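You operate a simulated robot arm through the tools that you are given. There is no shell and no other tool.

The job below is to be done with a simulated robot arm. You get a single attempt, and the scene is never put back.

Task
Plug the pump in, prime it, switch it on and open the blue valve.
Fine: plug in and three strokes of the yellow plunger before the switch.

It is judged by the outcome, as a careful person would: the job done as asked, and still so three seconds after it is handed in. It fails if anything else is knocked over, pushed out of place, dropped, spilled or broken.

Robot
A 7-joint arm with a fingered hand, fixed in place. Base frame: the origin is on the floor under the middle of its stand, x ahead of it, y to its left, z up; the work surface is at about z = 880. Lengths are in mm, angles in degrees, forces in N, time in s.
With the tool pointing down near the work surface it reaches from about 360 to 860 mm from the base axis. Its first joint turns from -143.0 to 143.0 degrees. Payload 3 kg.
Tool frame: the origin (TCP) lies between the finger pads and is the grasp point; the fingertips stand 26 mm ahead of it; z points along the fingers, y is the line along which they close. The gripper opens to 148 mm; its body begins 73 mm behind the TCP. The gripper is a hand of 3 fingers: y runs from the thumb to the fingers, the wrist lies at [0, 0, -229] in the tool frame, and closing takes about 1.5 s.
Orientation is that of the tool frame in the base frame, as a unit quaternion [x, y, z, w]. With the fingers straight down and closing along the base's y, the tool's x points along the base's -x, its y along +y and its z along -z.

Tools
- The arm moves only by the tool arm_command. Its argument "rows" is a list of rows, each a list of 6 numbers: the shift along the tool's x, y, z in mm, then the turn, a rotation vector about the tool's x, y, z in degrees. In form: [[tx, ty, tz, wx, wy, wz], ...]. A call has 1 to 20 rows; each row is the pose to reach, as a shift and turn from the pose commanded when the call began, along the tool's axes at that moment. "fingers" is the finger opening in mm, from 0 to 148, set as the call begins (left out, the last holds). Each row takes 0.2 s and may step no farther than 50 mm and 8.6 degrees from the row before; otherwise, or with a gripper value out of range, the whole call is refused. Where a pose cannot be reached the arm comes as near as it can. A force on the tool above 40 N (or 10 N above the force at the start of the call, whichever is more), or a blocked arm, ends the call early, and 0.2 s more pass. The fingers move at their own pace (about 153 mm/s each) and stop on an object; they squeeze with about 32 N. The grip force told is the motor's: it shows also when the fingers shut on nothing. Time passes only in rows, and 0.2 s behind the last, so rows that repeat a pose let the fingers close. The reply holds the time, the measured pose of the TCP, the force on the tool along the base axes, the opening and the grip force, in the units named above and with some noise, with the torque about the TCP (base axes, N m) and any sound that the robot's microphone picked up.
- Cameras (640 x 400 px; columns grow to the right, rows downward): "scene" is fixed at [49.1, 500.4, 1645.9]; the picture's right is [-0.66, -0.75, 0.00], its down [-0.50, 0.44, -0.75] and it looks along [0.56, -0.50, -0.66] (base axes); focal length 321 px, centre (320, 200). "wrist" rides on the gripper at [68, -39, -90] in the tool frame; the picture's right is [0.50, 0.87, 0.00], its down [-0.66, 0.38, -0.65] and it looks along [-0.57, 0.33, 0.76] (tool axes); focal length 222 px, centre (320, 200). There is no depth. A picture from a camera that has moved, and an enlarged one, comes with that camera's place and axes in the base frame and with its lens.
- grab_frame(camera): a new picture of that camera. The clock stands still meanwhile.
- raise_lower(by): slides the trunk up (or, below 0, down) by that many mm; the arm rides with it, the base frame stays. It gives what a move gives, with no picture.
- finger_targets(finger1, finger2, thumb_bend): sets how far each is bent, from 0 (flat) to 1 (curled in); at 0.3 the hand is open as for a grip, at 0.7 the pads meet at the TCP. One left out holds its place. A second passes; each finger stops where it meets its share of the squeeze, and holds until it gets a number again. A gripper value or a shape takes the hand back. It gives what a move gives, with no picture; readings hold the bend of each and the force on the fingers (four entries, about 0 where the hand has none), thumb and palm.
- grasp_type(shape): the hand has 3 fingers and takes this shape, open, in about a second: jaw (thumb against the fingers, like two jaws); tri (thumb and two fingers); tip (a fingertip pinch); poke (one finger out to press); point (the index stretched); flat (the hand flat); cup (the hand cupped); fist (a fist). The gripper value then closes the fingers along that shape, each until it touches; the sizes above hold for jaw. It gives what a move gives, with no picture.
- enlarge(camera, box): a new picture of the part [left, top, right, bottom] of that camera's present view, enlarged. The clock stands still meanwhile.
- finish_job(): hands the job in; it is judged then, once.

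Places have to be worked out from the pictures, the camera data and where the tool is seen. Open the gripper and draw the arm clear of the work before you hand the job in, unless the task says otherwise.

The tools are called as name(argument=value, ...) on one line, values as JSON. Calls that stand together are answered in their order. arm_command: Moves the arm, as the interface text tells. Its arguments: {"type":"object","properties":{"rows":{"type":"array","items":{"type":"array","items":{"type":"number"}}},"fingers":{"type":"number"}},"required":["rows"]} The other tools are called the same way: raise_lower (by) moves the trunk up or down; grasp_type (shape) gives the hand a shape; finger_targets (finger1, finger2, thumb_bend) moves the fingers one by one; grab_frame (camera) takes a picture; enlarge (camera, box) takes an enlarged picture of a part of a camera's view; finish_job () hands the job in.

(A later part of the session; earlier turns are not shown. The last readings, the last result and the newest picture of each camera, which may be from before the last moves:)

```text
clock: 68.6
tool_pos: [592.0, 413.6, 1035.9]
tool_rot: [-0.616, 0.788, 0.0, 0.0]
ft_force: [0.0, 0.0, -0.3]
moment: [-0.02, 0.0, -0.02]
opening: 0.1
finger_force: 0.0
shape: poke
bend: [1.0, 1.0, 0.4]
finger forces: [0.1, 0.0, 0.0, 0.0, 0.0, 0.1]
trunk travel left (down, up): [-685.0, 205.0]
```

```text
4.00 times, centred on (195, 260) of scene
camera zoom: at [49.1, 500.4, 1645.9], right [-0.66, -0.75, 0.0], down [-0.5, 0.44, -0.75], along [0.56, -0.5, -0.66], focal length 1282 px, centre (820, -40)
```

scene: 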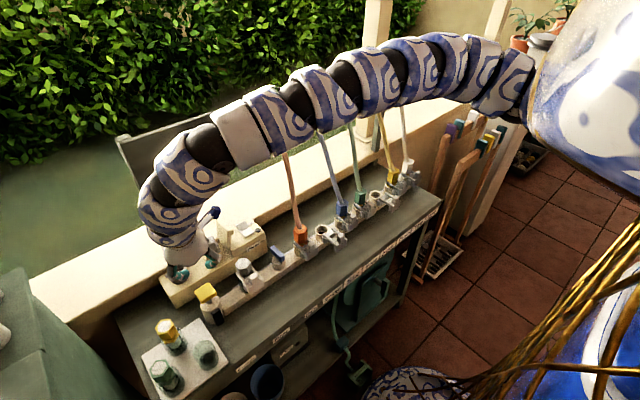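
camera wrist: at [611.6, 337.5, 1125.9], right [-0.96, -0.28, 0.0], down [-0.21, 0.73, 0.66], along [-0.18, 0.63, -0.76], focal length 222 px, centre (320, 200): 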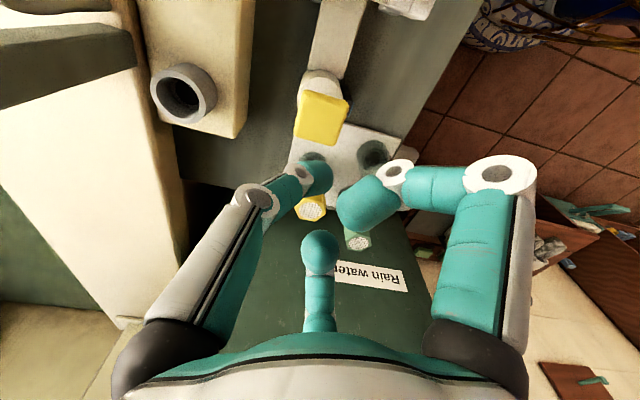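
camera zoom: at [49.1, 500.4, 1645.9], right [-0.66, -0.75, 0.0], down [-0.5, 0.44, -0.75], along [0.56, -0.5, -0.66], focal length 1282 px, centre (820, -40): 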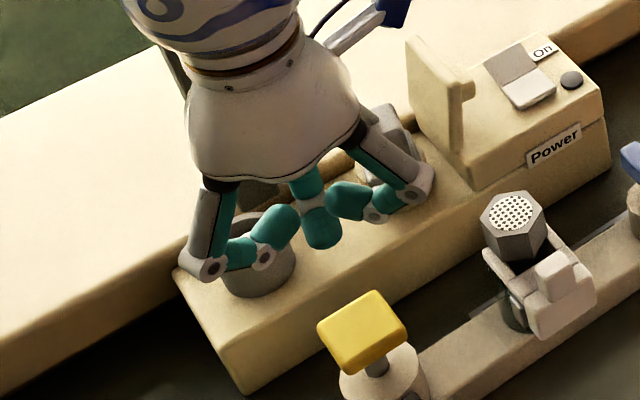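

In "poke" the thumb stands out alone on the tool axis, with the other two fingers curled about 45 mm behind it – good for the switch. I re-tilt the hand 20° (wrist away from the panel and gauge) here.

arm_command(rows=[[0, 0, -7, 6.7, 0.4, 0], [0, 0, -14, 13.4, 0.8, 0], [0, 0, -20, 20.07, 1.19, 0], [0, 0, -20, 20.07, 1.19, 0]])

arm_command(rows=[[36.3, -10.4, 4.6, 0, 0, 0], [72.6, -20.9, 9.2, 0, 0, 0], [109, -31.3, 13.9, 0, 0, 0], [145.3, -41.8, 18.5, 0, 0, 0], [181.6, -52.2, 23.1, 0, 0, 0], [181.6, -52.2, 23.1, 0, 0, 0]])

grab_frame(camera="wrist")

grab_frame(camera="scene")

```text
clock: 69.6
tool_pos: [590.5, 412.8, 1056.4]
tool_rot: [-0.607, 0.776, -0.142, 0.1]
ft_force: [-0.4, 0.2, 0.4]
moment: [0.01, -0.03, 0.01]
opening: 0.0
finger_force: 0.2
shape: poke
bend: [1.0, 1.0, 0.4]
finger forces: [0.0, 0.1, 0.0, 0.1, 0.0, 0.0]
trunk travel left (down, up): [-685.0, 205.0]
```

```text
clock: 71.0
tool_pos: [675.9, 311.5, 1013.0]
tool_rot: [-0.606, 0.776, -0.144, 0.099]
ft_force: [0.5, -0.1, 0.2]
moment: [0.0, 0.02, 0.0]
opening: 0.0
finger_force: 0.2
shape: poke
bend: [1.0, 1.0, 0.4]
finger forces: [0.0, 0.0, 0.0, 0.1, 0.0, 0.1]
out of reach, approached as far as the arm can: row 1, 2, 3, 4, 5, 6
trunk travel left (down, up): [-685.0, 205.0]
```

```text
taken
camera wrist: at [664.7, 246.2, 1112.6], right [-0.91, -0.29, -0.28], down [-0.4, 0.79, 0.47], along [0.09, 0.54, -0.83], focal length 222 px, centre (320, 200)
```

wrist: 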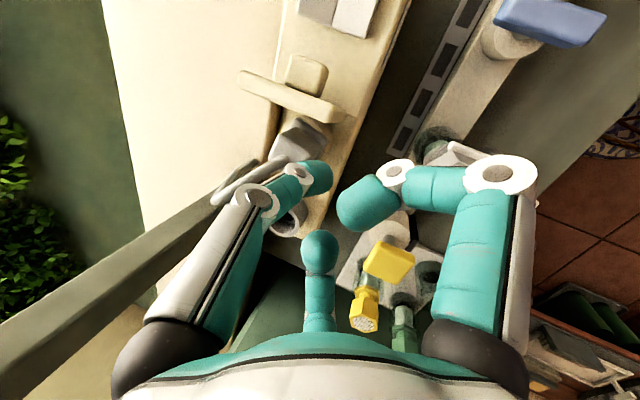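

```text
taken
```

scene: 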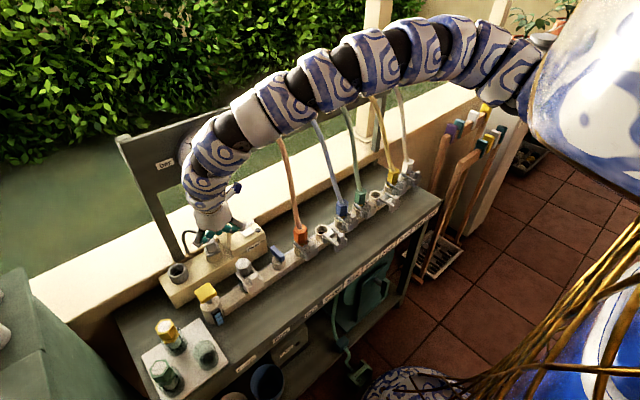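

The arm could not follow that line and settled at (676, 312, 1013), close to the plug's cable. Forces are nil; I check that plug and cable are undisturbed.

enlarge(camera="scene", box=[170, 210, 260, 280])

enlarge(camera="wrist", box=[200, 80, 360, 240])

```text
5.71 times, centred on (215, 245) of scene
camera zoom: at [49.1, 500.4, 1645.9], right [-0.66, -0.75, 0.0], down [-0.5, 0.44, -0.75], along [0.56, -0.5, -0.66], focal length 1832 px, centre (920, -57)
```

zoom: 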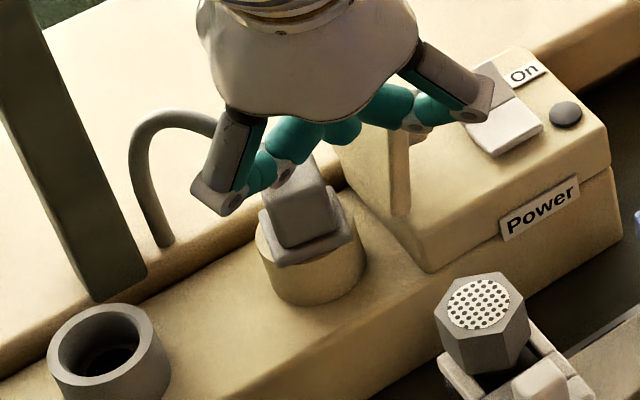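

```text
2.50 times, centred on (280, 160) of wrist
camera zoom: at [664.7, 246.2, 1112.6], right [-0.91, -0.29, -0.28], down [-0.4, 0.79, 0.47], along [0.09, 0.54, -0.83], focal length 555 px, centre (420, 300)
```

zoom: 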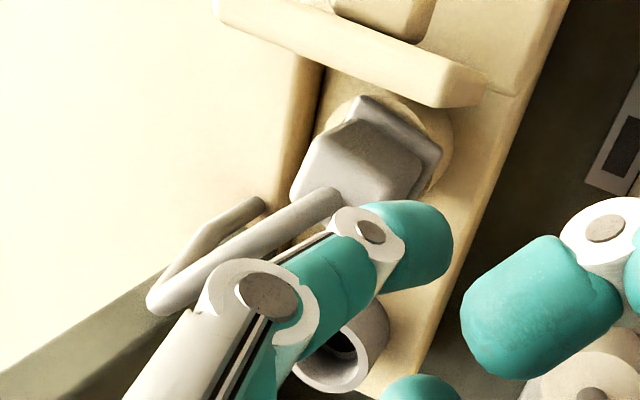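

Plug and cable are undisturbed. I rise 50 mm and reduce the hand's yaw by 50° about its own axis, toward a more natural wrist posture for reaching the switch.

arm_command(rows=[[0.5, -8.6, -23.5, 0, 0, 0], [1.0, -17.2, -47, 0, 0, 0], [1.0, -17.2, -47, 0, 0, 8.4], [1.0, -17.2, -47, 0, 0, 16.8], [1.0, -17.2, -47, 0, 0, 25.2], [1.0, -17.2, -47, 0, 0, 33.6], [1.0, -17.2, -47, 0, 0, 42], [1.0, -17.2, -47, 0, 0, 50], [1.0, -17.2, -47, 0, 0, 50]])

grab_frame(camera="scene")

grab_frame(camera="wrist")

```text
clock: 73.0
tool_pos: [683.8, 324.3, 1060.0]
tool_rot: [-0.22, 0.96, -0.088, 0.149]
ft_force: [0.0, 0.1, -0.6]
moment: [0.03, -0.02, 0.0]
opening: 0.0
finger_force: 0.1
shape: poke
bend: [1.0, 1.0, 0.4]
finger forces: [0.0, 0.1, 0.1, 0.0, 0.0, 0.1]
out of reach, approached as far as the arm can: row 1, 2, 3, 4, 5, 6, 7, 8, 9
trunk travel left (down, up): [-685.0, 205.0]
```

```text
taken
```

scene: 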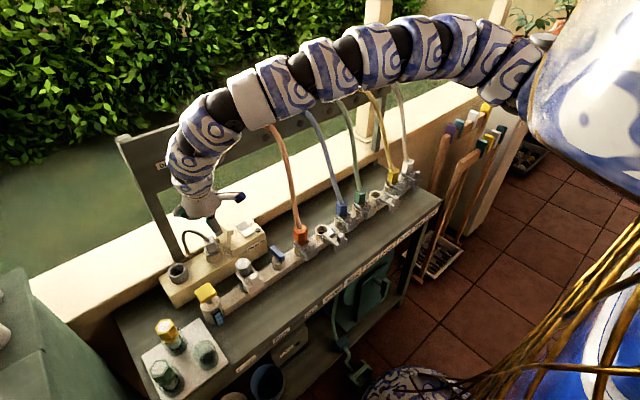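

```text
taken
camera wrist: at [611.5, 268.6, 1137.6], right [-0.77, 0.54, -0.33], down [0.2, 0.7, 0.69], along [0.6, 0.47, -0.65], focal length 222 px, centre (320, 200)
```

wrist: 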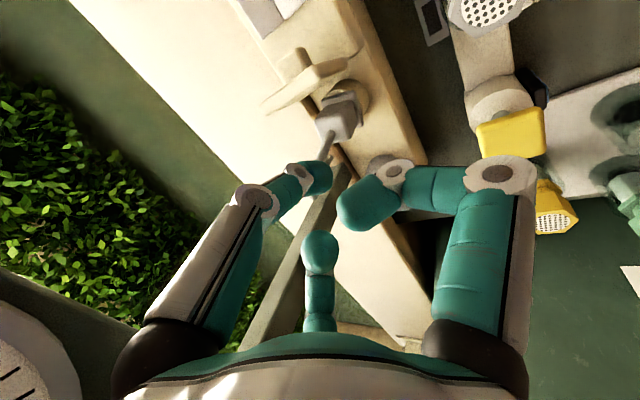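

The low trunk now makes near positions hard to reach. I first move in −y and slightly down (over the switch box, above the lid's height), in a short step to check that it follows.

arm_command(rows=[[8.4, -11.7, 7.8, 0, 0, 0], [16.8, -23.5, 15.6, 0, 0, 0], [16.8, -23.5, 15.6, 0, 0, 0]])

```text
clock: 73.8
tool_pos: [696.7, 306.3, 1042.5]
tool_rot: [-0.222, 0.959, -0.088, 0.149]
ft_force: [-0.1, -0.3, -0.5]
moment: [-0.03, -0.02, 0.02]
opening: 0.0
finger_force: 0.0
shape: poke
bend: [1.0, 1.0, 0.4]
finger forces: [0.1, 0.1, 0.0, 0.1, 0.0, 0.0]
out of reach, approached as far as the arm can: row 1, 2, 3
trunk travel left (down, up): [-685.0, 205.0]
```

The arm keeps being pushed outward – it needs the shoulder higher relative to the hand. I go down 28 mm with the arm (still above lid and plug), then raise the trunk by 40, step by step.

arm_command(rows=[[3.5, 3.3, 13.2, 0, 0, 0], [6.9, 6.6, 26.3, 0, 0, 0], [6.9, 6.6, 26.3, 0, 0, 0]])

grab_frame(camera="scene")

```text
clock: 74.6
tool_pos: [696.6, 307.2, 1013.7]
tool_rot: [-0.222, 0.959, -0.087, 0.151]
ft_force: [0.2, -0.2, -0.1]
moment: [-0.03, 0.02, 0.01]
opening: 0.0
finger_force: 0.1
shape: poke
bend: [1.0, 1.0, 0.4]
finger forces: [0.0, 0.1, 0.0, 0.1, 0.1, 0.0]
trunk travel left (down, up): [-685.0, 205.0]
```

```text
taken
```

scene: 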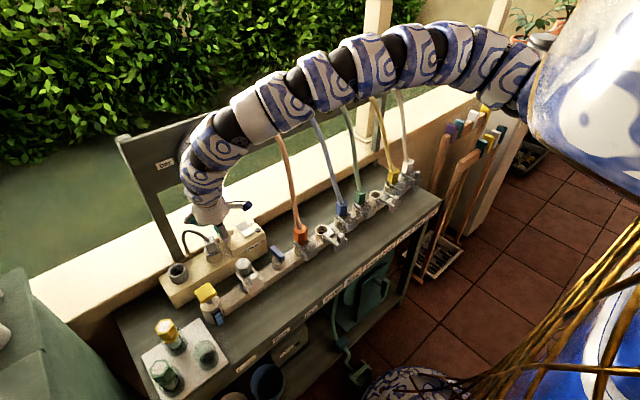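

Reachable here. I raise the trunk 30 and then take the arm down 30, keeping the hand at the same place while the shoulder rises.

raise_lower(by=30)

arm_command(rows=[[3.7, 3.5, 14.1, 0, 0, 0], [7.4, 7.0, 28.2, 0, 0, 0], [7.4, 7.0, 28.2, 0, 0, 0]])

raise_lower(by=30)

arm_command(rows=[[3.7, 3.5, 14.1, 0, 0, 0], [7.4, 7.0, 28.2, 0, 0, 0], [7.4, 7.0, 28.2, 0, 0, 0]])

```text
clock: 75.3
tool_pos: [696.1, 307.4, 1044.2]
tool_rot: [-0.222, 0.96, -0.087, 0.15]
ft_force: [0.4, 0.8, 0.5]
moment: [0.0, 0.0, -0.01]
opening: 0.0
finger_force: 0.0
shape: poke
bend: [1.0, 1.0, 0.4]
finger forces: [0.1, 0.0, 0.0, 0.1, 0.0, 0.0]
trunk travel left (down, up): [-715.0, 175.0]
```

```text
clock: 76.1
tool_pos: [695.5, 307.5, 1012.6]
tool_rot: [-0.221, 0.96, -0.088, 0.15]
ft_force: [0.2, 0.0, -0.7]
moment: [-0.01, 0.04, 0.0]
opening: 0.0
finger_force: 0.1
shape: poke
bend: [1.0, 1.0, 0.4]
finger forces: [0.1, 0.0, 0.0, 0.0, 0.1, 0.0]
trunk travel left (down, up): [-715.0, 175.0]
```

```text
clock: 76.9
tool_pos: [697.4, 306.6, 1044.3]
tool_rot: [-0.221, 0.96, -0.087, 0.15]
ft_force: [0.2, 0.4, 0.2]
moment: [0.03, 0.03, -0.02]
opening: 0.1
finger_force: 0.0
shape: poke
bend: [1.0, 1.0, 0.4]
finger forces: [0.0, 0.0, 0.0, 0.0, 0.0, 0.0]
trunk travel left (down, up): [-745.0, 145.0]
```

```text
clock: 77.7
tool_pos: [697.3, 307.3, 1012.6]
tool_rot: [-0.222, 0.959, -0.087, 0.151]
ft_force: [-0.4, -0.1, 0.5]
moment: [0.0, -0.03, 0.02]
opening: 0.0
finger_force: 0.1
shape: poke
bend: [1.0, 1.0, 0.4]
finger forces: [0.0, 0.1, 0.0, 0.0, 0.0, 0.0]
trunk travel left (down, up): [-745.0, 145.0]
```

This works well. I repeat it twice more.

raise_lower(by=30)

arm_command(rows=[[3.7, 3.5, 14.1, 0, 0, 0], [7.4, 7.0, 28.2, 0, 0, 0], [7.4, 7.0, 28.2, 0, 0, 0]])

raise_lower(by=30)

arm_command(rows=[[3.7, 3.5, 14.1, 0, 0, 0], [7.4, 7.0, 28.2, 0, 0, 0], [7.4, 7.0, 28.2, 0, 0, 0]])

grab_frame(camera="wrist")

grab_frame(camera="scene")

```text
clock: 78.4
tool_pos: [696.0, 308.0, 1044.4]
tool_rot: [-0.221, 0.96, -0.087, 0.15]
ft_force: [-0.8, -0.2, -0.6]
moment: [0.02, 0.0, 0.03]
opening: 0.0
finger_force: 0.1
shape: poke
bend: [1.0, 1.0, 0.4]
finger forces: [0.0, 0.0, 0.1, 0.0, 0.0, 0.0]
trunk travel left (down, up): [-775.0, 115.0]
```

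```text
clock: 79.2
tool_pos: [697.6, 307.2, 1014.3]
tool_rot: [-0.222, 0.959, -0.087, 0.15]
ft_force: [-0.5, -0.6, 0.1]
moment: [-0.02, 0.04, -0.02]
opening: 0.0
finger_force: 0.1
shape: poke
bend: [1.0, 1.0, 0.4]
finger forces: [0.0, 0.0, 0.0, 0.0, 0.0, 0.0]
trunk travel left (down, up): [-775.0, 115.0]
```

```text
clock: 80.0
tool_pos: [695.9, 308.0, 1043.9]
tool_rot: [-0.222, 0.96, -0.087, 0.15]
ft_force: [0.2, -0.2, 0.2]
moment: [-0.02, -0.01, 0.0]
opening: 0.1
finger_force: 0.1
shape: poke
bend: [1.0, 1.0, 0.4]
finger forces: [0.1, 0.0, 0.0, 0.0, 0.0, 0.0]
trunk travel left (down, up): [-805.0, 85.0]
```

```text
clock: 80.8
tool_pos: [697.4, 308.4, 1014.4]
tool_rot: [-0.222, 0.959, -0.087, 0.15]
ft_force: [-0.7, 0.0, 0.5]
moment: [0.01, 0.04, 0.02]
opening: 0.0
finger_force: 0.1
shape: poke
bend: [1.0, 1.0, 0.4]
finger forces: [0.1, 0.1, 0.1, 0.0, 0.1, 0.0]
trunk travel left (down, up): [-805.0, 85.0]
```

```text
taken
camera wrist: at [624.2, 251.2, 1091.3], right [-0.77, 0.54, -0.33], down [0.2, 0.7, 0.69], along [0.6, 0.47, -0.65], focal length 222 px, centre (320, 200)
```

wrist: 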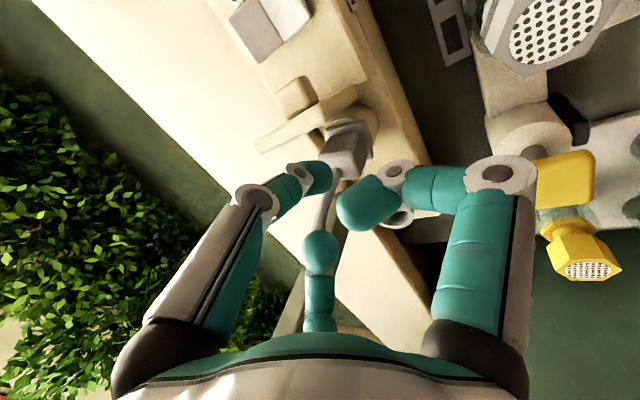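

```text
taken
```

scene: 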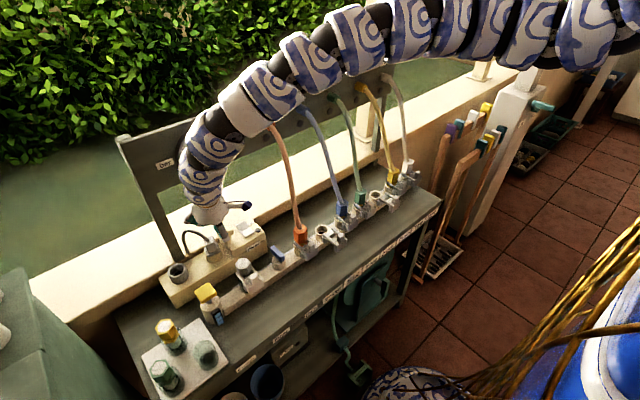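

The trunk is back near its original height with plenty of freedom. I turn the hand 26° more about its axis (so no curled finger passes over the lid) and then move over to the switch, tip staying above 980.

arm_command(rows=[[0, 0, 0, 0, 0, 6.5], [0, 0, 0, 0, 0, 13], [0, 0, 0, 0, 0, 19.5], [0, 0, 0, 0, 0, 26], [0, 0, 0, 0, 0, 26]])

grab_frame(camera="wrist")

```text
clock: 82.0
tool_pos: [697.2, 307.5, 1014.7]
tool_rot: [0.001, 0.985, -0.052, 0.166]
ft_force: [-0.2, -1.1, -0.7]
moment: [0.0, -0.02, 0.02]
opening: 0.0
finger_force: 0.0
shape: poke
bend: [1.0, 1.0, 0.4]
finger forces: [0.1, 0.1, 0.0, 0.0, 0.1, 0.0]
trunk travel left (down, up): [-805.0, 85.0]
```

```text
taken
camera wrist: at [601.9, 276.2, 1080.4], right [-0.46, 0.85, -0.25], down [0.41, 0.45, 0.79], along [0.79, 0.26, -0.56], focal length 222 px, centre (320, 200)
```

wrist: 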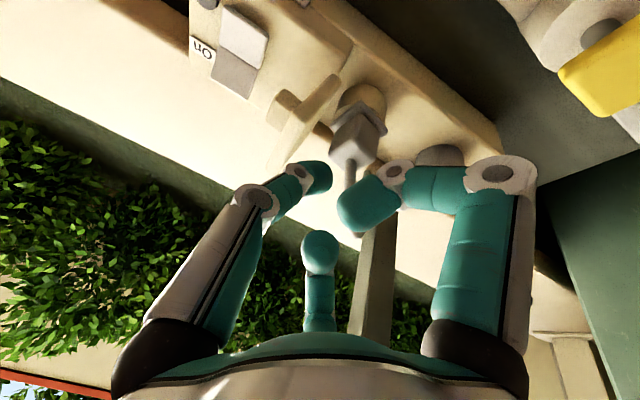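

Now I move over the switch at the same height (TCP to about (721, 223, 1014)).

arm_command(rows=[[-5.5, -20.7, 4.2, 0, 0, 0], [-11, -41.4, 8.4, 0, 0, 0], [-16.6, -62.1, 12.5, 0, 0, 0], [-22.1, -82.8, 16.7, 0, 0, 0], [-22.1, -82.8, 16.7, 0, 0, 0]])

grab_frame(camera="wrist")

enlarge(camera="scene", box=[200, 170, 290, 250])

```text
clock: 83.2
tool_pos: [722.3, 224.9, 1013.7]
tool_rot: [-0.001, 0.985, -0.052, 0.166]
ft_force: [-0.2, 0.4, -0.2]
moment: [-0.01, -0.02, 0.01]
opening: 0.1
finger_force: 0.0
shape: poke
bend: [1.0, 1.0, 0.4]
finger forces: [0.0, 0.0, 0.0, 0.0, 0.1, 0.0]
trunk travel left (down, up): [-805.0, 85.0]
```

```text
taken
camera wrist: at [627.0, 193.0, 1080.8], right [-0.46, 0.85, -0.25], down [0.41, 0.45, 0.79], along [0.79, 0.26, -0.56], focal length 222 px, centre (320, 200)
```

wrist: 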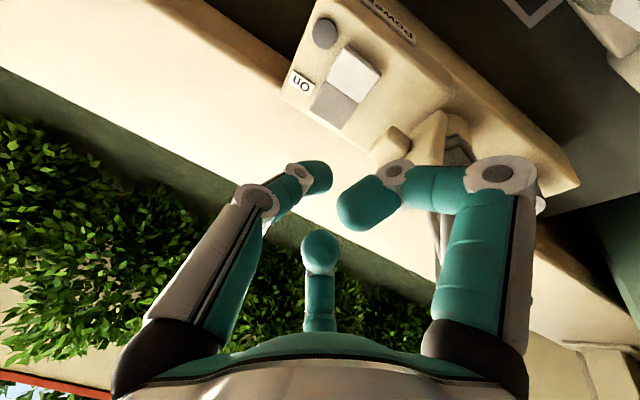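

```text
5.00 times, centred on (245, 210) of scene
camera zoom: at [49.1, 500.4, 1645.9], right [-0.66, -0.75, 0.0], down [-0.5, 0.44, -0.75], along [0.56, -0.5, -0.66], focal length 1603 px, centre (695, 150)
```

zoom: 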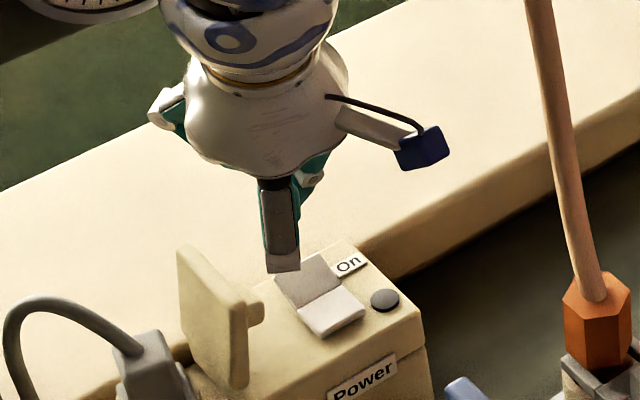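

The hand is over the switch. I zoom on the rocker from the wrist camera for its exact place.

enlarge(camera="wrist", box=[270, 20, 410, 160])

enlarge(camera="scene", box=[225, 205, 275, 245])

```text
2.86 times, centred on (340, 90) of wrist
camera zoom: at [627.0, 193.0, 1080.8], right [-0.46, 0.85, -0.25], down [0.41, 0.45, 0.79], along [0.79, 0.26, -0.56], focal length 635 px, centre (263, 514)
```

zoom: 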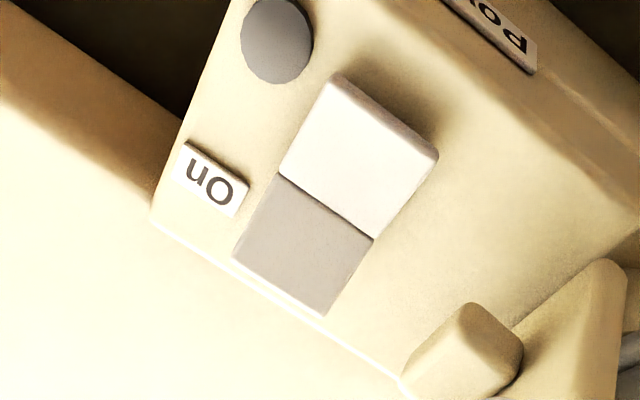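

```text
10.00 times, centred on (250, 225) of scene
camera zoom: at [49.1, 500.4, 1645.9], right [-0.66, -0.75, 0.0], down [-0.5, 0.44, -0.75], along [0.56, -0.5, -0.66], focal length 3206 px, centre (1020, -50)
```

zoom: 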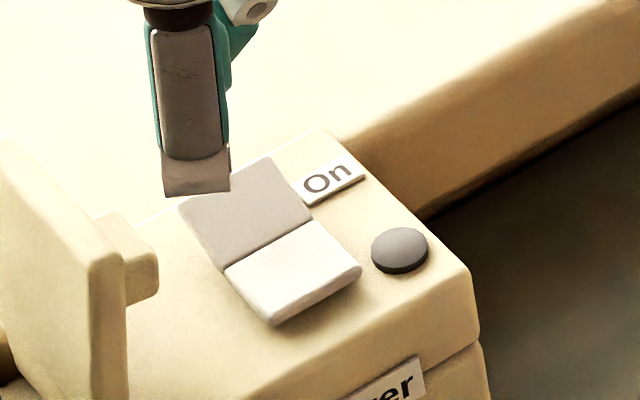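

The rocker's back edge is at (744, 215, 924), middle and front at z ≈ 912–913: the back half is up. I lower the thumb over the back half to about 15 mm above it.

arm_command(rows=[[2.6, 0.7, 12.4, 0, 0, 0], [5.1, 1.4, 24.8, 0, 0, 0], [7.7, 2, 37.1, 0, 0, 0], [10.2, 2.7, 49.5, 0, 0, 0], [10.2, 2.7, 49.5, 0, 0, 0]])

grab_frame(camera="wrist")

enlarge(camera="scene", box=[215, 195, 285, 250])

```text
clock: 84.4
tool_pos: [728.2, 221.9, 963.8]
tool_rot: [-0.001, 0.985, -0.052, 0.166]
ft_force: [0.5, -0.1, -0.6]
moment: [0.0, -0.03, -0.04]
opening: 0.0
finger_force: 0.1
shape: poke
bend: [1.0, 1.0, 0.4]
finger forces: [0.0, 0.0, 0.0, 0.0, 0.1, 0.1]
trunk travel left (down, up): [-805.0, 85.0]
```

```text
taken
camera wrist: at [633.6, 190.1, 1030.8], right [-0.46, 0.85, -0.25], down [0.41, 0.45, 0.79], along [0.79, 0.26, -0.56], focal length 222 px, centre (320, 200)
```

wrist: 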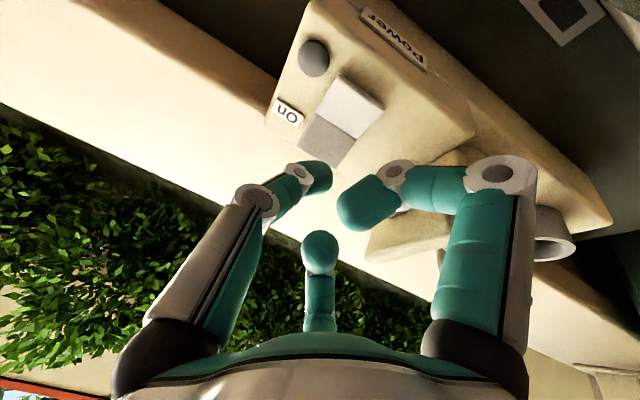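

```text
7.27 times, centred on (250, 222) of scene
camera zoom: at [49.1, 500.4, 1645.9], right [-0.66, -0.75, 0.0], down [-0.5, 0.44, -0.75], along [0.56, -0.5, -0.66], focal length 2332 px, centre (829, 36)
```

zoom: 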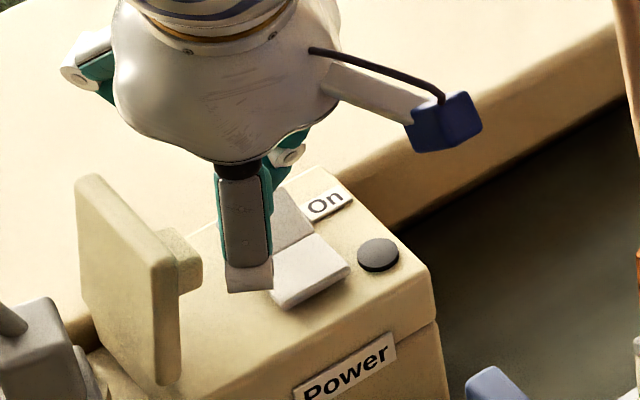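

The thumb is just above the rocker's back edge. I shift 4 mm toward the front and lower to contact, then press in 2 mm steps.

arm_command(rows=[[3.7, 0, -1.3, 0, 0, 0], [5.2, -0.1, 2.8, 0, 0, 0], [6.6, -0.2, 7, 0, 0, 0], [8.1, -0.25, 11.1, 0, 0, 0], [8.1, -0.25, 11.1, 0, 0, 0]])

enlarge(camera="wrist", box=[260, 90, 400, 220])

enlarge(camera="scene", box=[215, 195, 285, 250])

```text
clock: 85.6
tool_pos: [724.3, 220.7, 950.9]
tool_rot: [-0.001, 0.985, -0.051, 0.166]
ft_force: [-0.1, 0.5, 0.0]
moment: [0.03, -0.01, -0.03]
opening: 0.0
finger_force: 0.0
shape: poke
bend: [1.0, 1.0, 0.4]
finger forces: [0.0, 0.0, 0.0, 0.0, 0.0, 0.1]
trunk travel left (down, up): [-805.0, 85.0]
```

```text
3.08 times, centred on (330, 155) of wrist
camera zoom: at [629.5, 188.6, 1017.3], right [-0.46, 0.85, -0.25], down [0.41, 0.45, 0.79], along [0.79, 0.26, -0.56], focal length 684 px, centre (289, 338)
```

zoom: 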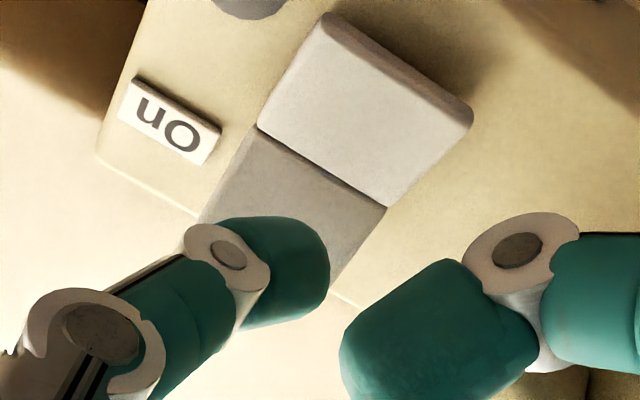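

```text
7.27 times, centred on (250, 222) of scene
camera zoom: at [49.1, 500.4, 1645.9], right [-0.66, -0.75, 0.0], down [-0.5, 0.44, -0.75], along [0.56, -0.5, -0.66], focal length 2332 px, centre (829, 36)
```

zoom: 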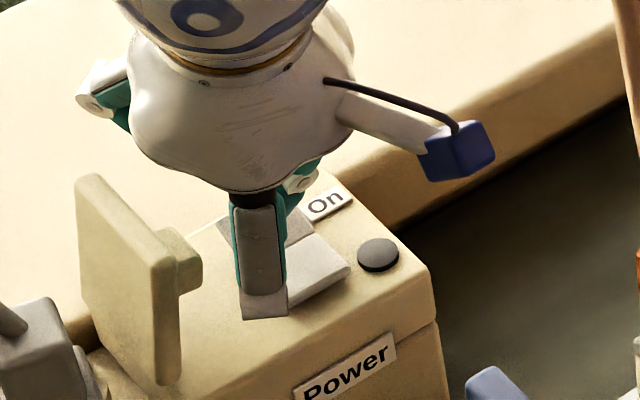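

The thumb's pad is over the grey half, no contact yet. I press down in 2.5 mm steps, watching force, sound and the lamp.

arm_command(rows=[[0.8, 0.3, 2.4, 0, 0, 0], [1.6, 0.5, 4.7, 0, 0, 0], [2.5, 0.8, 7.1, 0, 0, 0], [3.3, 1.0, 9.4, 0, 0, 0], [3.3, 1.0, 9.4, 0, 0, 0]])

enlarge(camera="wrist", box=[260, 60, 400, 200])

enlarge(camera="scene", box=[215, 195, 285, 250])

```text
clock: 86.8
tool_pos: [724.8, 221.1, 939.9]
tool_rot: [-0.001, 0.985, -0.051, 0.166]
ft_force: [0.1, -0.4, 0.7]
moment: [0.01, -0.04, 0.05]
opening: 0.0
finger_force: 0.1
shape: poke
bend: [1.0, 1.0, 0.4]
finger forces: [0.0, 0.1, 0.0, 0.0, 0.1, 0.1]
trunk travel left (down, up): [-805.0, 85.0]
```

```text
2.86 times, centred on (330, 130) of wrist
camera zoom: at [629.5, 188.9, 1007.1], right [-0.46, 0.85, -0.25], down [0.41, 0.45, 0.79], along [0.79, 0.26, -0.56], focal length 635 px, centre (291, 400)
```

zoom: 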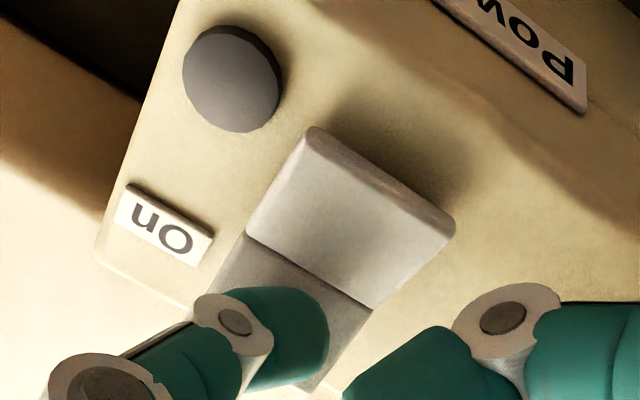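

```text
7.27 times, centred on (250, 222) of scene
camera zoom: at [49.1, 500.4, 1645.9], right [-0.66, -0.75, 0.0], down [-0.5, 0.44, -0.75], along [0.56, -0.5, -0.66], focal length 2332 px, centre (829, 36)
```

zoom: 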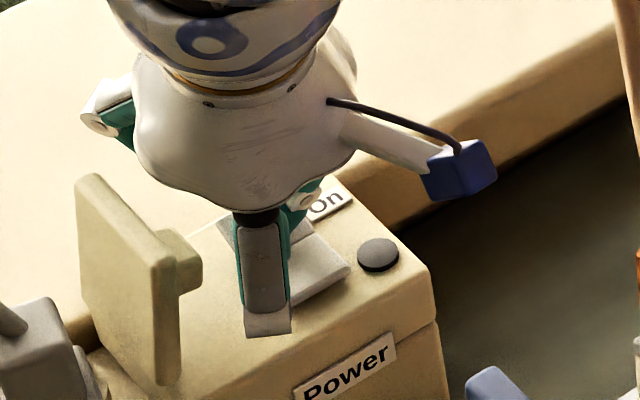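

Still no contact at TCP z = 940. I continue down in small steps until the force rises.

arm_command(rows=[[0.7, 0.2, 1.9, 0, 0, 0], [1.3, 0.4, 3.8, 0, 0, 0], [2.0, 0.6, 5.6, 0, 0, 0], [2.0, 0.6, 5.6, 0, 0, 0]])

enlarge(camera="wrist", box=[260, 60, 400, 200])

```text
clock: 87.8
tool_pos: [724.8, 218.9, 935.3]
tool_rot: [0.001, 0.985, -0.051, 0.167]
ft_force: [0.4, -3.1, 17.0]
moment: [-0.05, -0.11, 0.0]
opening: 0.0
finger_force: 0.1
shape: poke
bend: [1.0, 1.0, 0.4]
finger forces: [0.1, 0.0, 0.0, 0.1, 16.4, 0.1]
trunk travel left (down, up): [-805.0, 85.0]
```

```text
2.86 times, centred on (330, 130) of wrist
camera zoom: at [629.2, 188.2, 1002.5], right [-0.46, 0.85, -0.25], down [0.41, 0.45, 0.79], along [0.79, 0.26, -0.56], focal length 635 px, centre (291, 400)
```

zoom: 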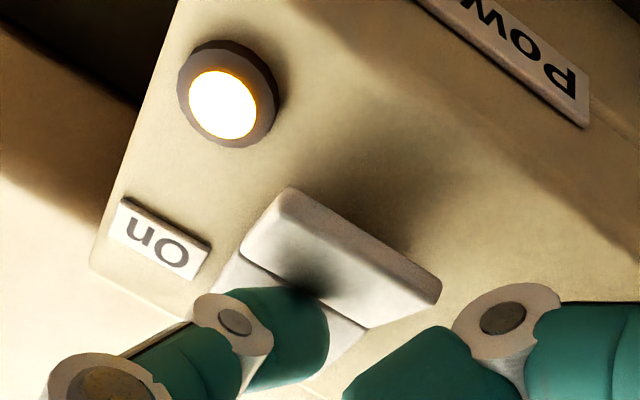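

The rocker has flipped and the lamp is lit: the pump is powered, which also confirms the plug is in. I lift the thumb straight up and look at the gauge.

arm_command(rows=[[-3.3, -1, -9.4, 0, 0, 0], [-6.5, -2, -18.8, 0, 0, 0], [-9.8, -3.1, -28.2, 0, 0, 0], [-13.1, -4.1, -37.6, 0, 0, 0], [-16.4, -5.1, -47, 0, 0, 0], [-16.4, -5.1, -47, 0, 0, 0]])

grab_frame(camera="scene")

enlarge(camera="scene", box=[225, 205, 295, 260])

enlarge(camera="scene", box=[150, 110, 260, 190])

```text
clock: 89.2
tool_pos: [725.0, 219.7, 984.2]
tool_rot: [-0.001, 0.985, -0.051, 0.165]
ft_force: [-0.3, 0.3, -0.3]
moment: [-0.01, -0.03, -0.02]
opening: 0.0
finger_force: 0.1
shape: poke
bend: [1.0, 1.0, 0.4]
finger forces: [0.0, 0.1, 0.0, 0.0, 0.1, 0.1]
trunk travel left (down, up): [-805.0, 85.0]
```

```text
taken
```

scene: 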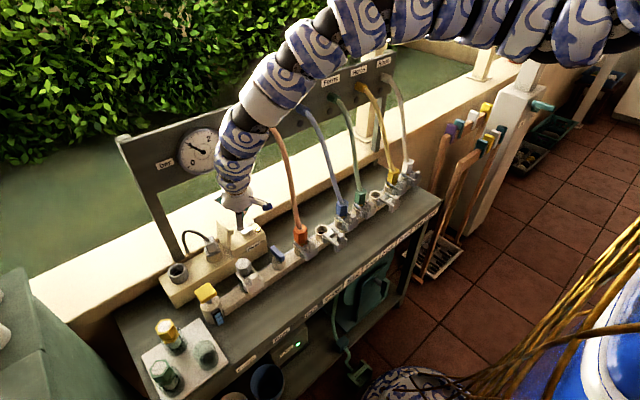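

```text
7.27 times, centred on (260, 232) of scene
camera zoom: at [49.1, 500.4, 1645.9], right [-0.66, -0.75, 0.0], down [-0.5, 0.44, -0.75], along [0.56, -0.5, -0.66], focal length 2332 px, centre (756, -36)
```

zoom: 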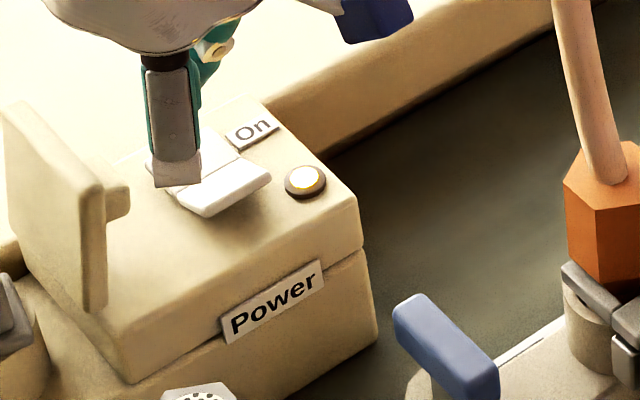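

```text
5.00 times, centred on (205, 150) of scene
camera zoom: at [49.1, 500.4, 1645.9], right [-0.66, -0.75, 0.0], down [-0.5, 0.44, -0.75], along [0.56, -0.5, -0.66], focal length 1603 px, centre (895, 450)
```

zoom: 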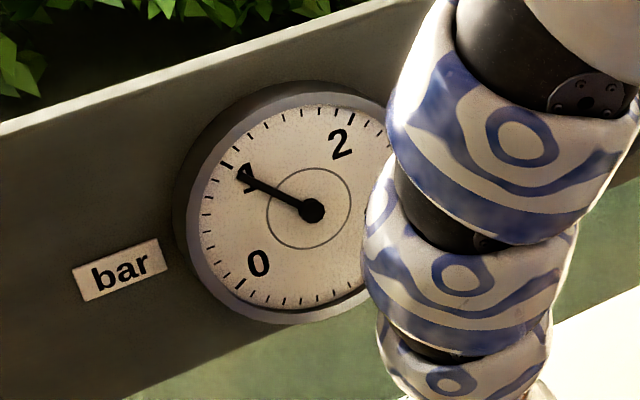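

Lamp lit, pump light green and the gauge climbing past 0.9 bar. Next is the blue valve; I move back to look closely at its lever.

arm_command(rows=[[26, -4.4, -20, 0, 0, 0], [60, -8.8, -35, 0, 0, 0], [95, -13.1, -50, 0, 0, 0], [130, -17.5, -63, 0, 0, 0], [159.4, -21.9, -75.4, 0, 0, 0], [159.4, -21.9, -75.4, 0, 0, 0]])

grab_frame(camera="wrist")

grab_frame(camera="scene")

```text
clock: 90.6
tool_pos: [600.6, 269.9, 1009.8]
tool_rot: [0.0, 0.985, -0.053, 0.165]
ft_force: [-0.2, -0.1, -0.2]
moment: [-0.03, -0.01, 0.01]
opening: 0.0
finger_force: 0.0
shape: poke
bend: [1.0, 1.0, 0.4]
finger forces: [0.0, 0.0, 0.1, 0.1, 0.0, 0.0]
out of reach, approached as far as the arm can: row 3, 4, 5, 6
trunk travel left (down, up): [-805.0, 85.0]
```

```text
taken
camera wrist: at [506.4, 238.5, 1076.6], right [-0.46, 0.85, -0.25], down [0.41, 0.46, 0.79], along [0.79, 0.26, -0.56], focal length 222 px, centre (320, 200)
```

wrist: 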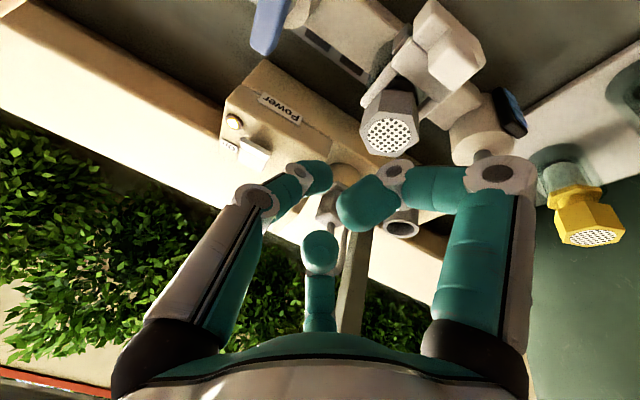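

```text
taken
```

scene: 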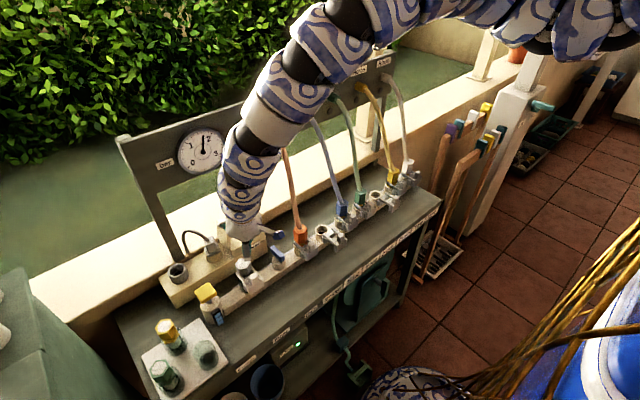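

The elbow-up arm can't fold further with the hand tilted. I untilt the hand to vertical here (this brings the wrist forward), which should free the motion toward the valve.

arm_command(rows=[[0, 0, -5, -2, 6.4, 0], [0, 0, -10, -4, 12.8, 0], [0, 0, -15, -5.98, 19.14, 0], [0, 0, -15, -5.98, 19.14, 0]])

grab_frame(camera="wrist")

```text
clock: 91.6
tool_pos: [595.6, 272.6, 1024.2]
tool_rot: [-0.001, 1.0, 0.001, -0.001]
ft_force: [-0.3, 0.1, -0.2]
moment: [0.02, -0.01, 0.01]
opening: 0.1
finger_force: 0.1
shape: poke
bend: [1.0, 1.0, 0.4]
finger forces: [0.0, 0.1, 0.1, 0.0, 0.0, 0.1]
trunk travel left (down, up): [-805.0, 85.0]
```

```text
taken
camera wrist: at [527.7, 231.8, 1114.0], right [-0.5, 0.87, 0.0], down [0.66, 0.38, 0.65], along [0.56, 0.33, -0.76], focal length 222 px, centre (320, 200)
```

wrist: 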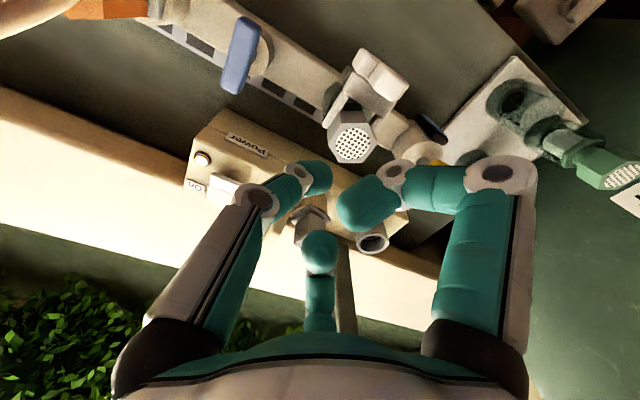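

Vertical now. I move 67 mm in −y toward the lever and take a close look.

arm_command(rows=[[1, -22, 0, 0, 0, 0], [3, -45, 0, 0, 0, 0], [5, -67, 0, 0, 0, 0], [5, -67, 0, 0, 0, 0]])

grab_frame(camera="wrist")

enlarge(camera="scene", box=[250, 220, 320, 275])

grab_frame(camera="scene")

```text
clock: 92.6
tool_pos: [608.4, 219.2, 1006.8]
tool_rot: [-0.001, 1.0, 0.0, -0.001]
ft_force: [-0.5, 0.4, -0.3]
moment: [0.01, 0.01, -0.01]
opening: 0.1
finger_force: 0.0
shape: poke
bend: [1.0, 1.0, 0.4]
finger forces: [0.0, 0.0, 0.0, 0.0, 0.1, 0.0]
out of reach, approached as far as the arm can: row 2, 3, 4
trunk travel left (down, up): [-805.0, 85.0]
```

```text
taken
camera wrist: at [539.5, 178.4, 1096.9], right [-0.5, 0.87, 0.0], down [0.66, 0.38, 0.65], along [0.56, 0.33, -0.76], focal length 222 px, centre (320, 200)
```

wrist: 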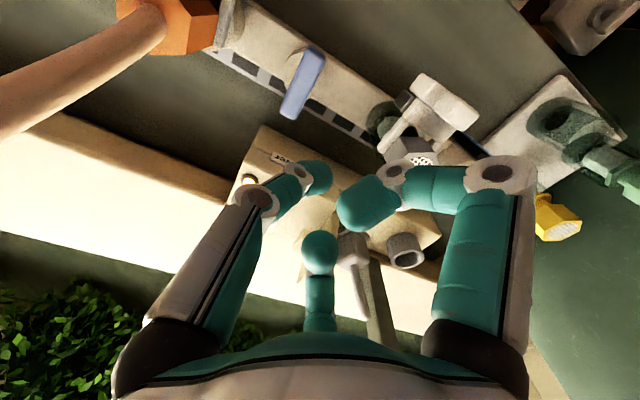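

```text
7.27 times, centred on (285, 248) of scene
camera zoom: at [49.1, 500.4, 1645.9], right [-0.66, -0.75, 0.0], down [-0.5, 0.44, -0.75], along [0.56, -0.5, -0.66], focal length 2332 px, centre (574, -146)
```

zoom: 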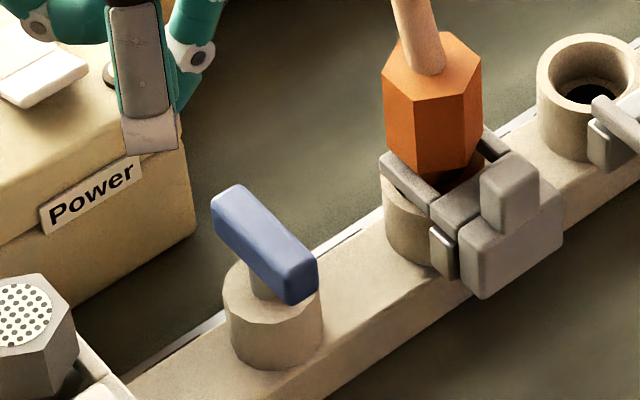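

```text
taken
```

scene: 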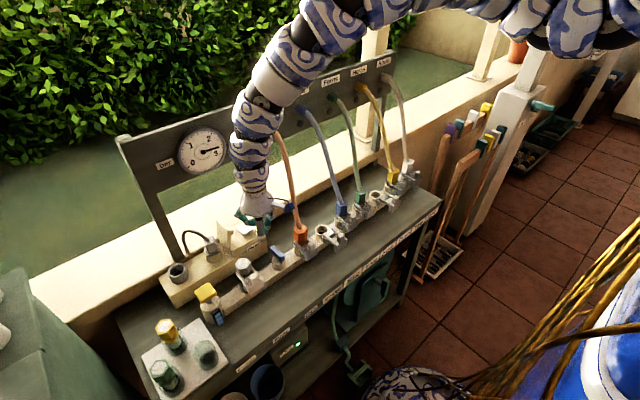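

The gauge is climbing quickly toward 3 bar, so I should open the valve soon. I zoom on the blue lever from the wrist camera.

enlarge(camera="wrist", box=[250, 30, 370, 130])

enlarge(camera="scene", box=[262, 235, 302, 270])

enlarge(camera="scene", box=[150, 110, 260, 190])

```text
4.00 times, centred on (310, 80) of wrist
camera zoom: at [539.5, 178.4, 1096.9], right [-0.5, 0.87, 0.0], down [0.66, 0.38, 0.65], along [0.56, 0.33, -0.76], focal length 888 px, centre (360, 680)
```

zoom: 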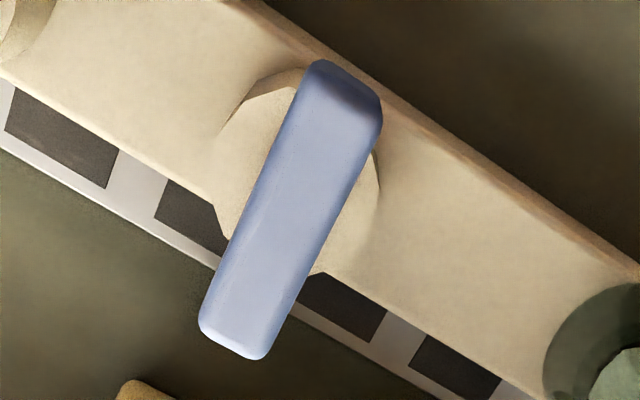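

```text
11.43 times, centred on (282, 252) of scene
camera zoom: at [49.1, 500.4, 1645.9], right [-0.66, -0.75, 0.0], down [-0.5, 0.44, -0.75], along [0.56, -0.5, -0.66], focal length 3664 px, centre (754, -400)
```

zoom: 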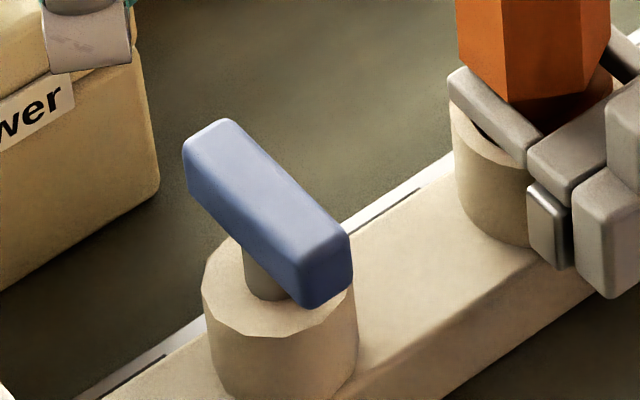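

```text
5.00 times, centred on (205, 150) of scene
camera zoom: at [49.1, 500.4, 1645.9], right [-0.66, -0.75, 0.0], down [-0.5, 0.44, -0.75], along [0.56, -0.5, -0.66], focal length 1603 px, centre (895, 450)
```

zoom: 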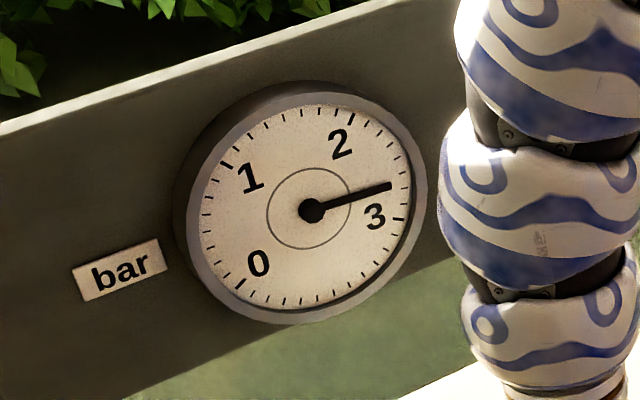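

The lever is a bar along x, centred at about (586, 189), top z ≈ 903, across the pipe (closed); it needs a quarter turn to lie along the rail. I raise the trunk 50 mm for reach and bring the hand over it.

raise_lower(by=50)

arm_command(rows=[[0, 0, 30, 0, 0, 0], [0, 0, 60, 0, 0, 0], [0, 0, 85, 0, 0, 0], [0, 0, 85, 0, 0, 0]])

grab_frame(camera="wrist")

enlarge(camera="scene", box=[230, 190, 320, 270])

```text
clock: 93.5
tool_pos: [607.2, 218.3, 1055.5]
tool_rot: [0.0, 1.0, 0.0, -0.001]
ft_force: [-0.5, -1.0, -0.2]
moment: [0.0, -0.03, 0.02]
opening: 0.1
finger_force: 0.0
shape: poke
bend: [1.0, 1.0, 0.4]
finger forces: [0.0, 0.0, 0.0, 0.1, 0.0, 0.0]
trunk travel left (down, up): [-855.0, 35.0]
```

```text
clock: 94.5
tool_pos: [607.8, 217.2, 971.8]
tool_rot: [0.0, 1.0, 0.0, -0.001]
ft_force: [-0.5, -0.2, -0.2]
moment: [0.0, -0.02, 0.02]
opening: 0.1
finger_force: 0.1
shape: poke
bend: [1.0, 1.0, 0.4]
finger forces: [0.1, 0.1, 0.0, 0.0, 0.1, 0.0]
trunk travel left (down, up): [-855.0, 35.0]
```

```text
taken
camera wrist: at [539.4, 178.0, 1062.1], right [-0.5, 0.87, 0.0], down [0.66, 0.38, 0.65], along [0.57, 0.33, -0.76], focal length 222 px, centre (320, 200)
```

wrist: 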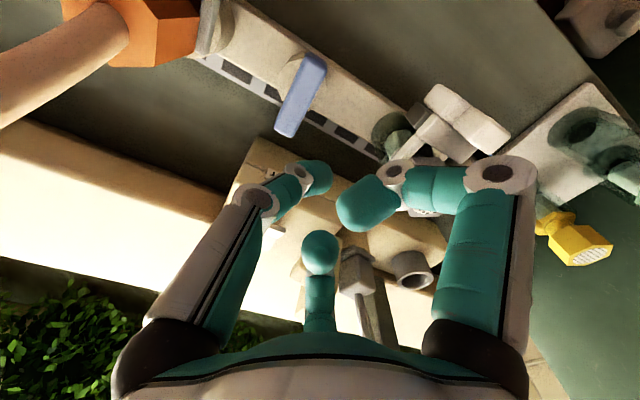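

```text
5.00 times, centred on (275, 230) of scene
camera zoom: at [49.1, 500.4, 1645.9], right [-0.66, -0.75, 0.0], down [-0.5, 0.44, -0.75], along [0.56, -0.5, -0.66], focal length 1603 px, centre (545, 50)
```

zoom: 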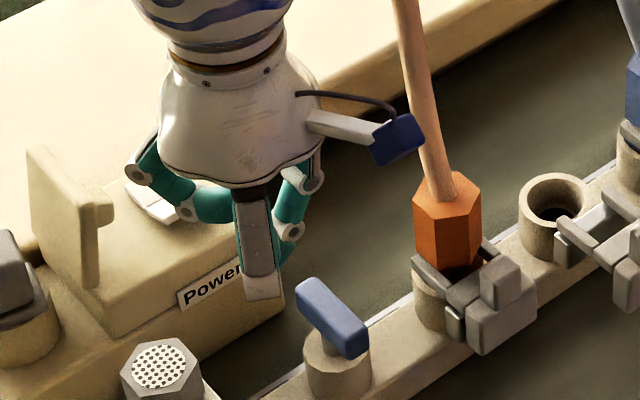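

I can reach here. I turn the hand 45° about the vertical so that the pressing thumb comes from the free side, then go to the −y side of the lever's far end.

arm_command(rows=[[0, 0, 0, 0, 0, -7.5], [0, 0, 0, 0, 0, -15], [0, 0, 0, 0, 0, -22.5], [0, 0, 0, 0, 0, -30], [0, 0, 0, 0, 0, -37.5], [0, 0, 0, 0, 0, -45], [0, 0, 0, 0, 0, -45]])

grab_frame(camera="wrist")

```text
clock: 96.1
tool_pos: [607.9, 218.7, 971.4]
tool_rot: [-0.383, 0.924, 0.0, 0.0]
ft_force: [-0.4, 0.5, -0.3]
moment: [-0.01, -0.01, 0.01]
opening: 0.0
finger_force: 0.1
shape: poke
bend: [1.0, 1.0, 0.4]
finger forces: [0.0, 0.0, 0.0, 0.1, 0.0, 0.1]
trunk travel left (down, up): [-855.0, 35.0]
```

```text
taken
camera wrist: at [586.6, 141.8, 1062.2], right [-0.97, 0.26, 0.0], down [0.2, 0.73, 0.65], along [0.17, 0.63, -0.76], focal length 222 px, centre (320, 200)
```

wrist: 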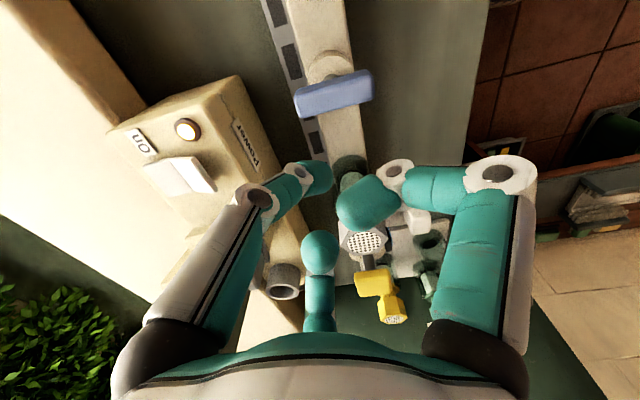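

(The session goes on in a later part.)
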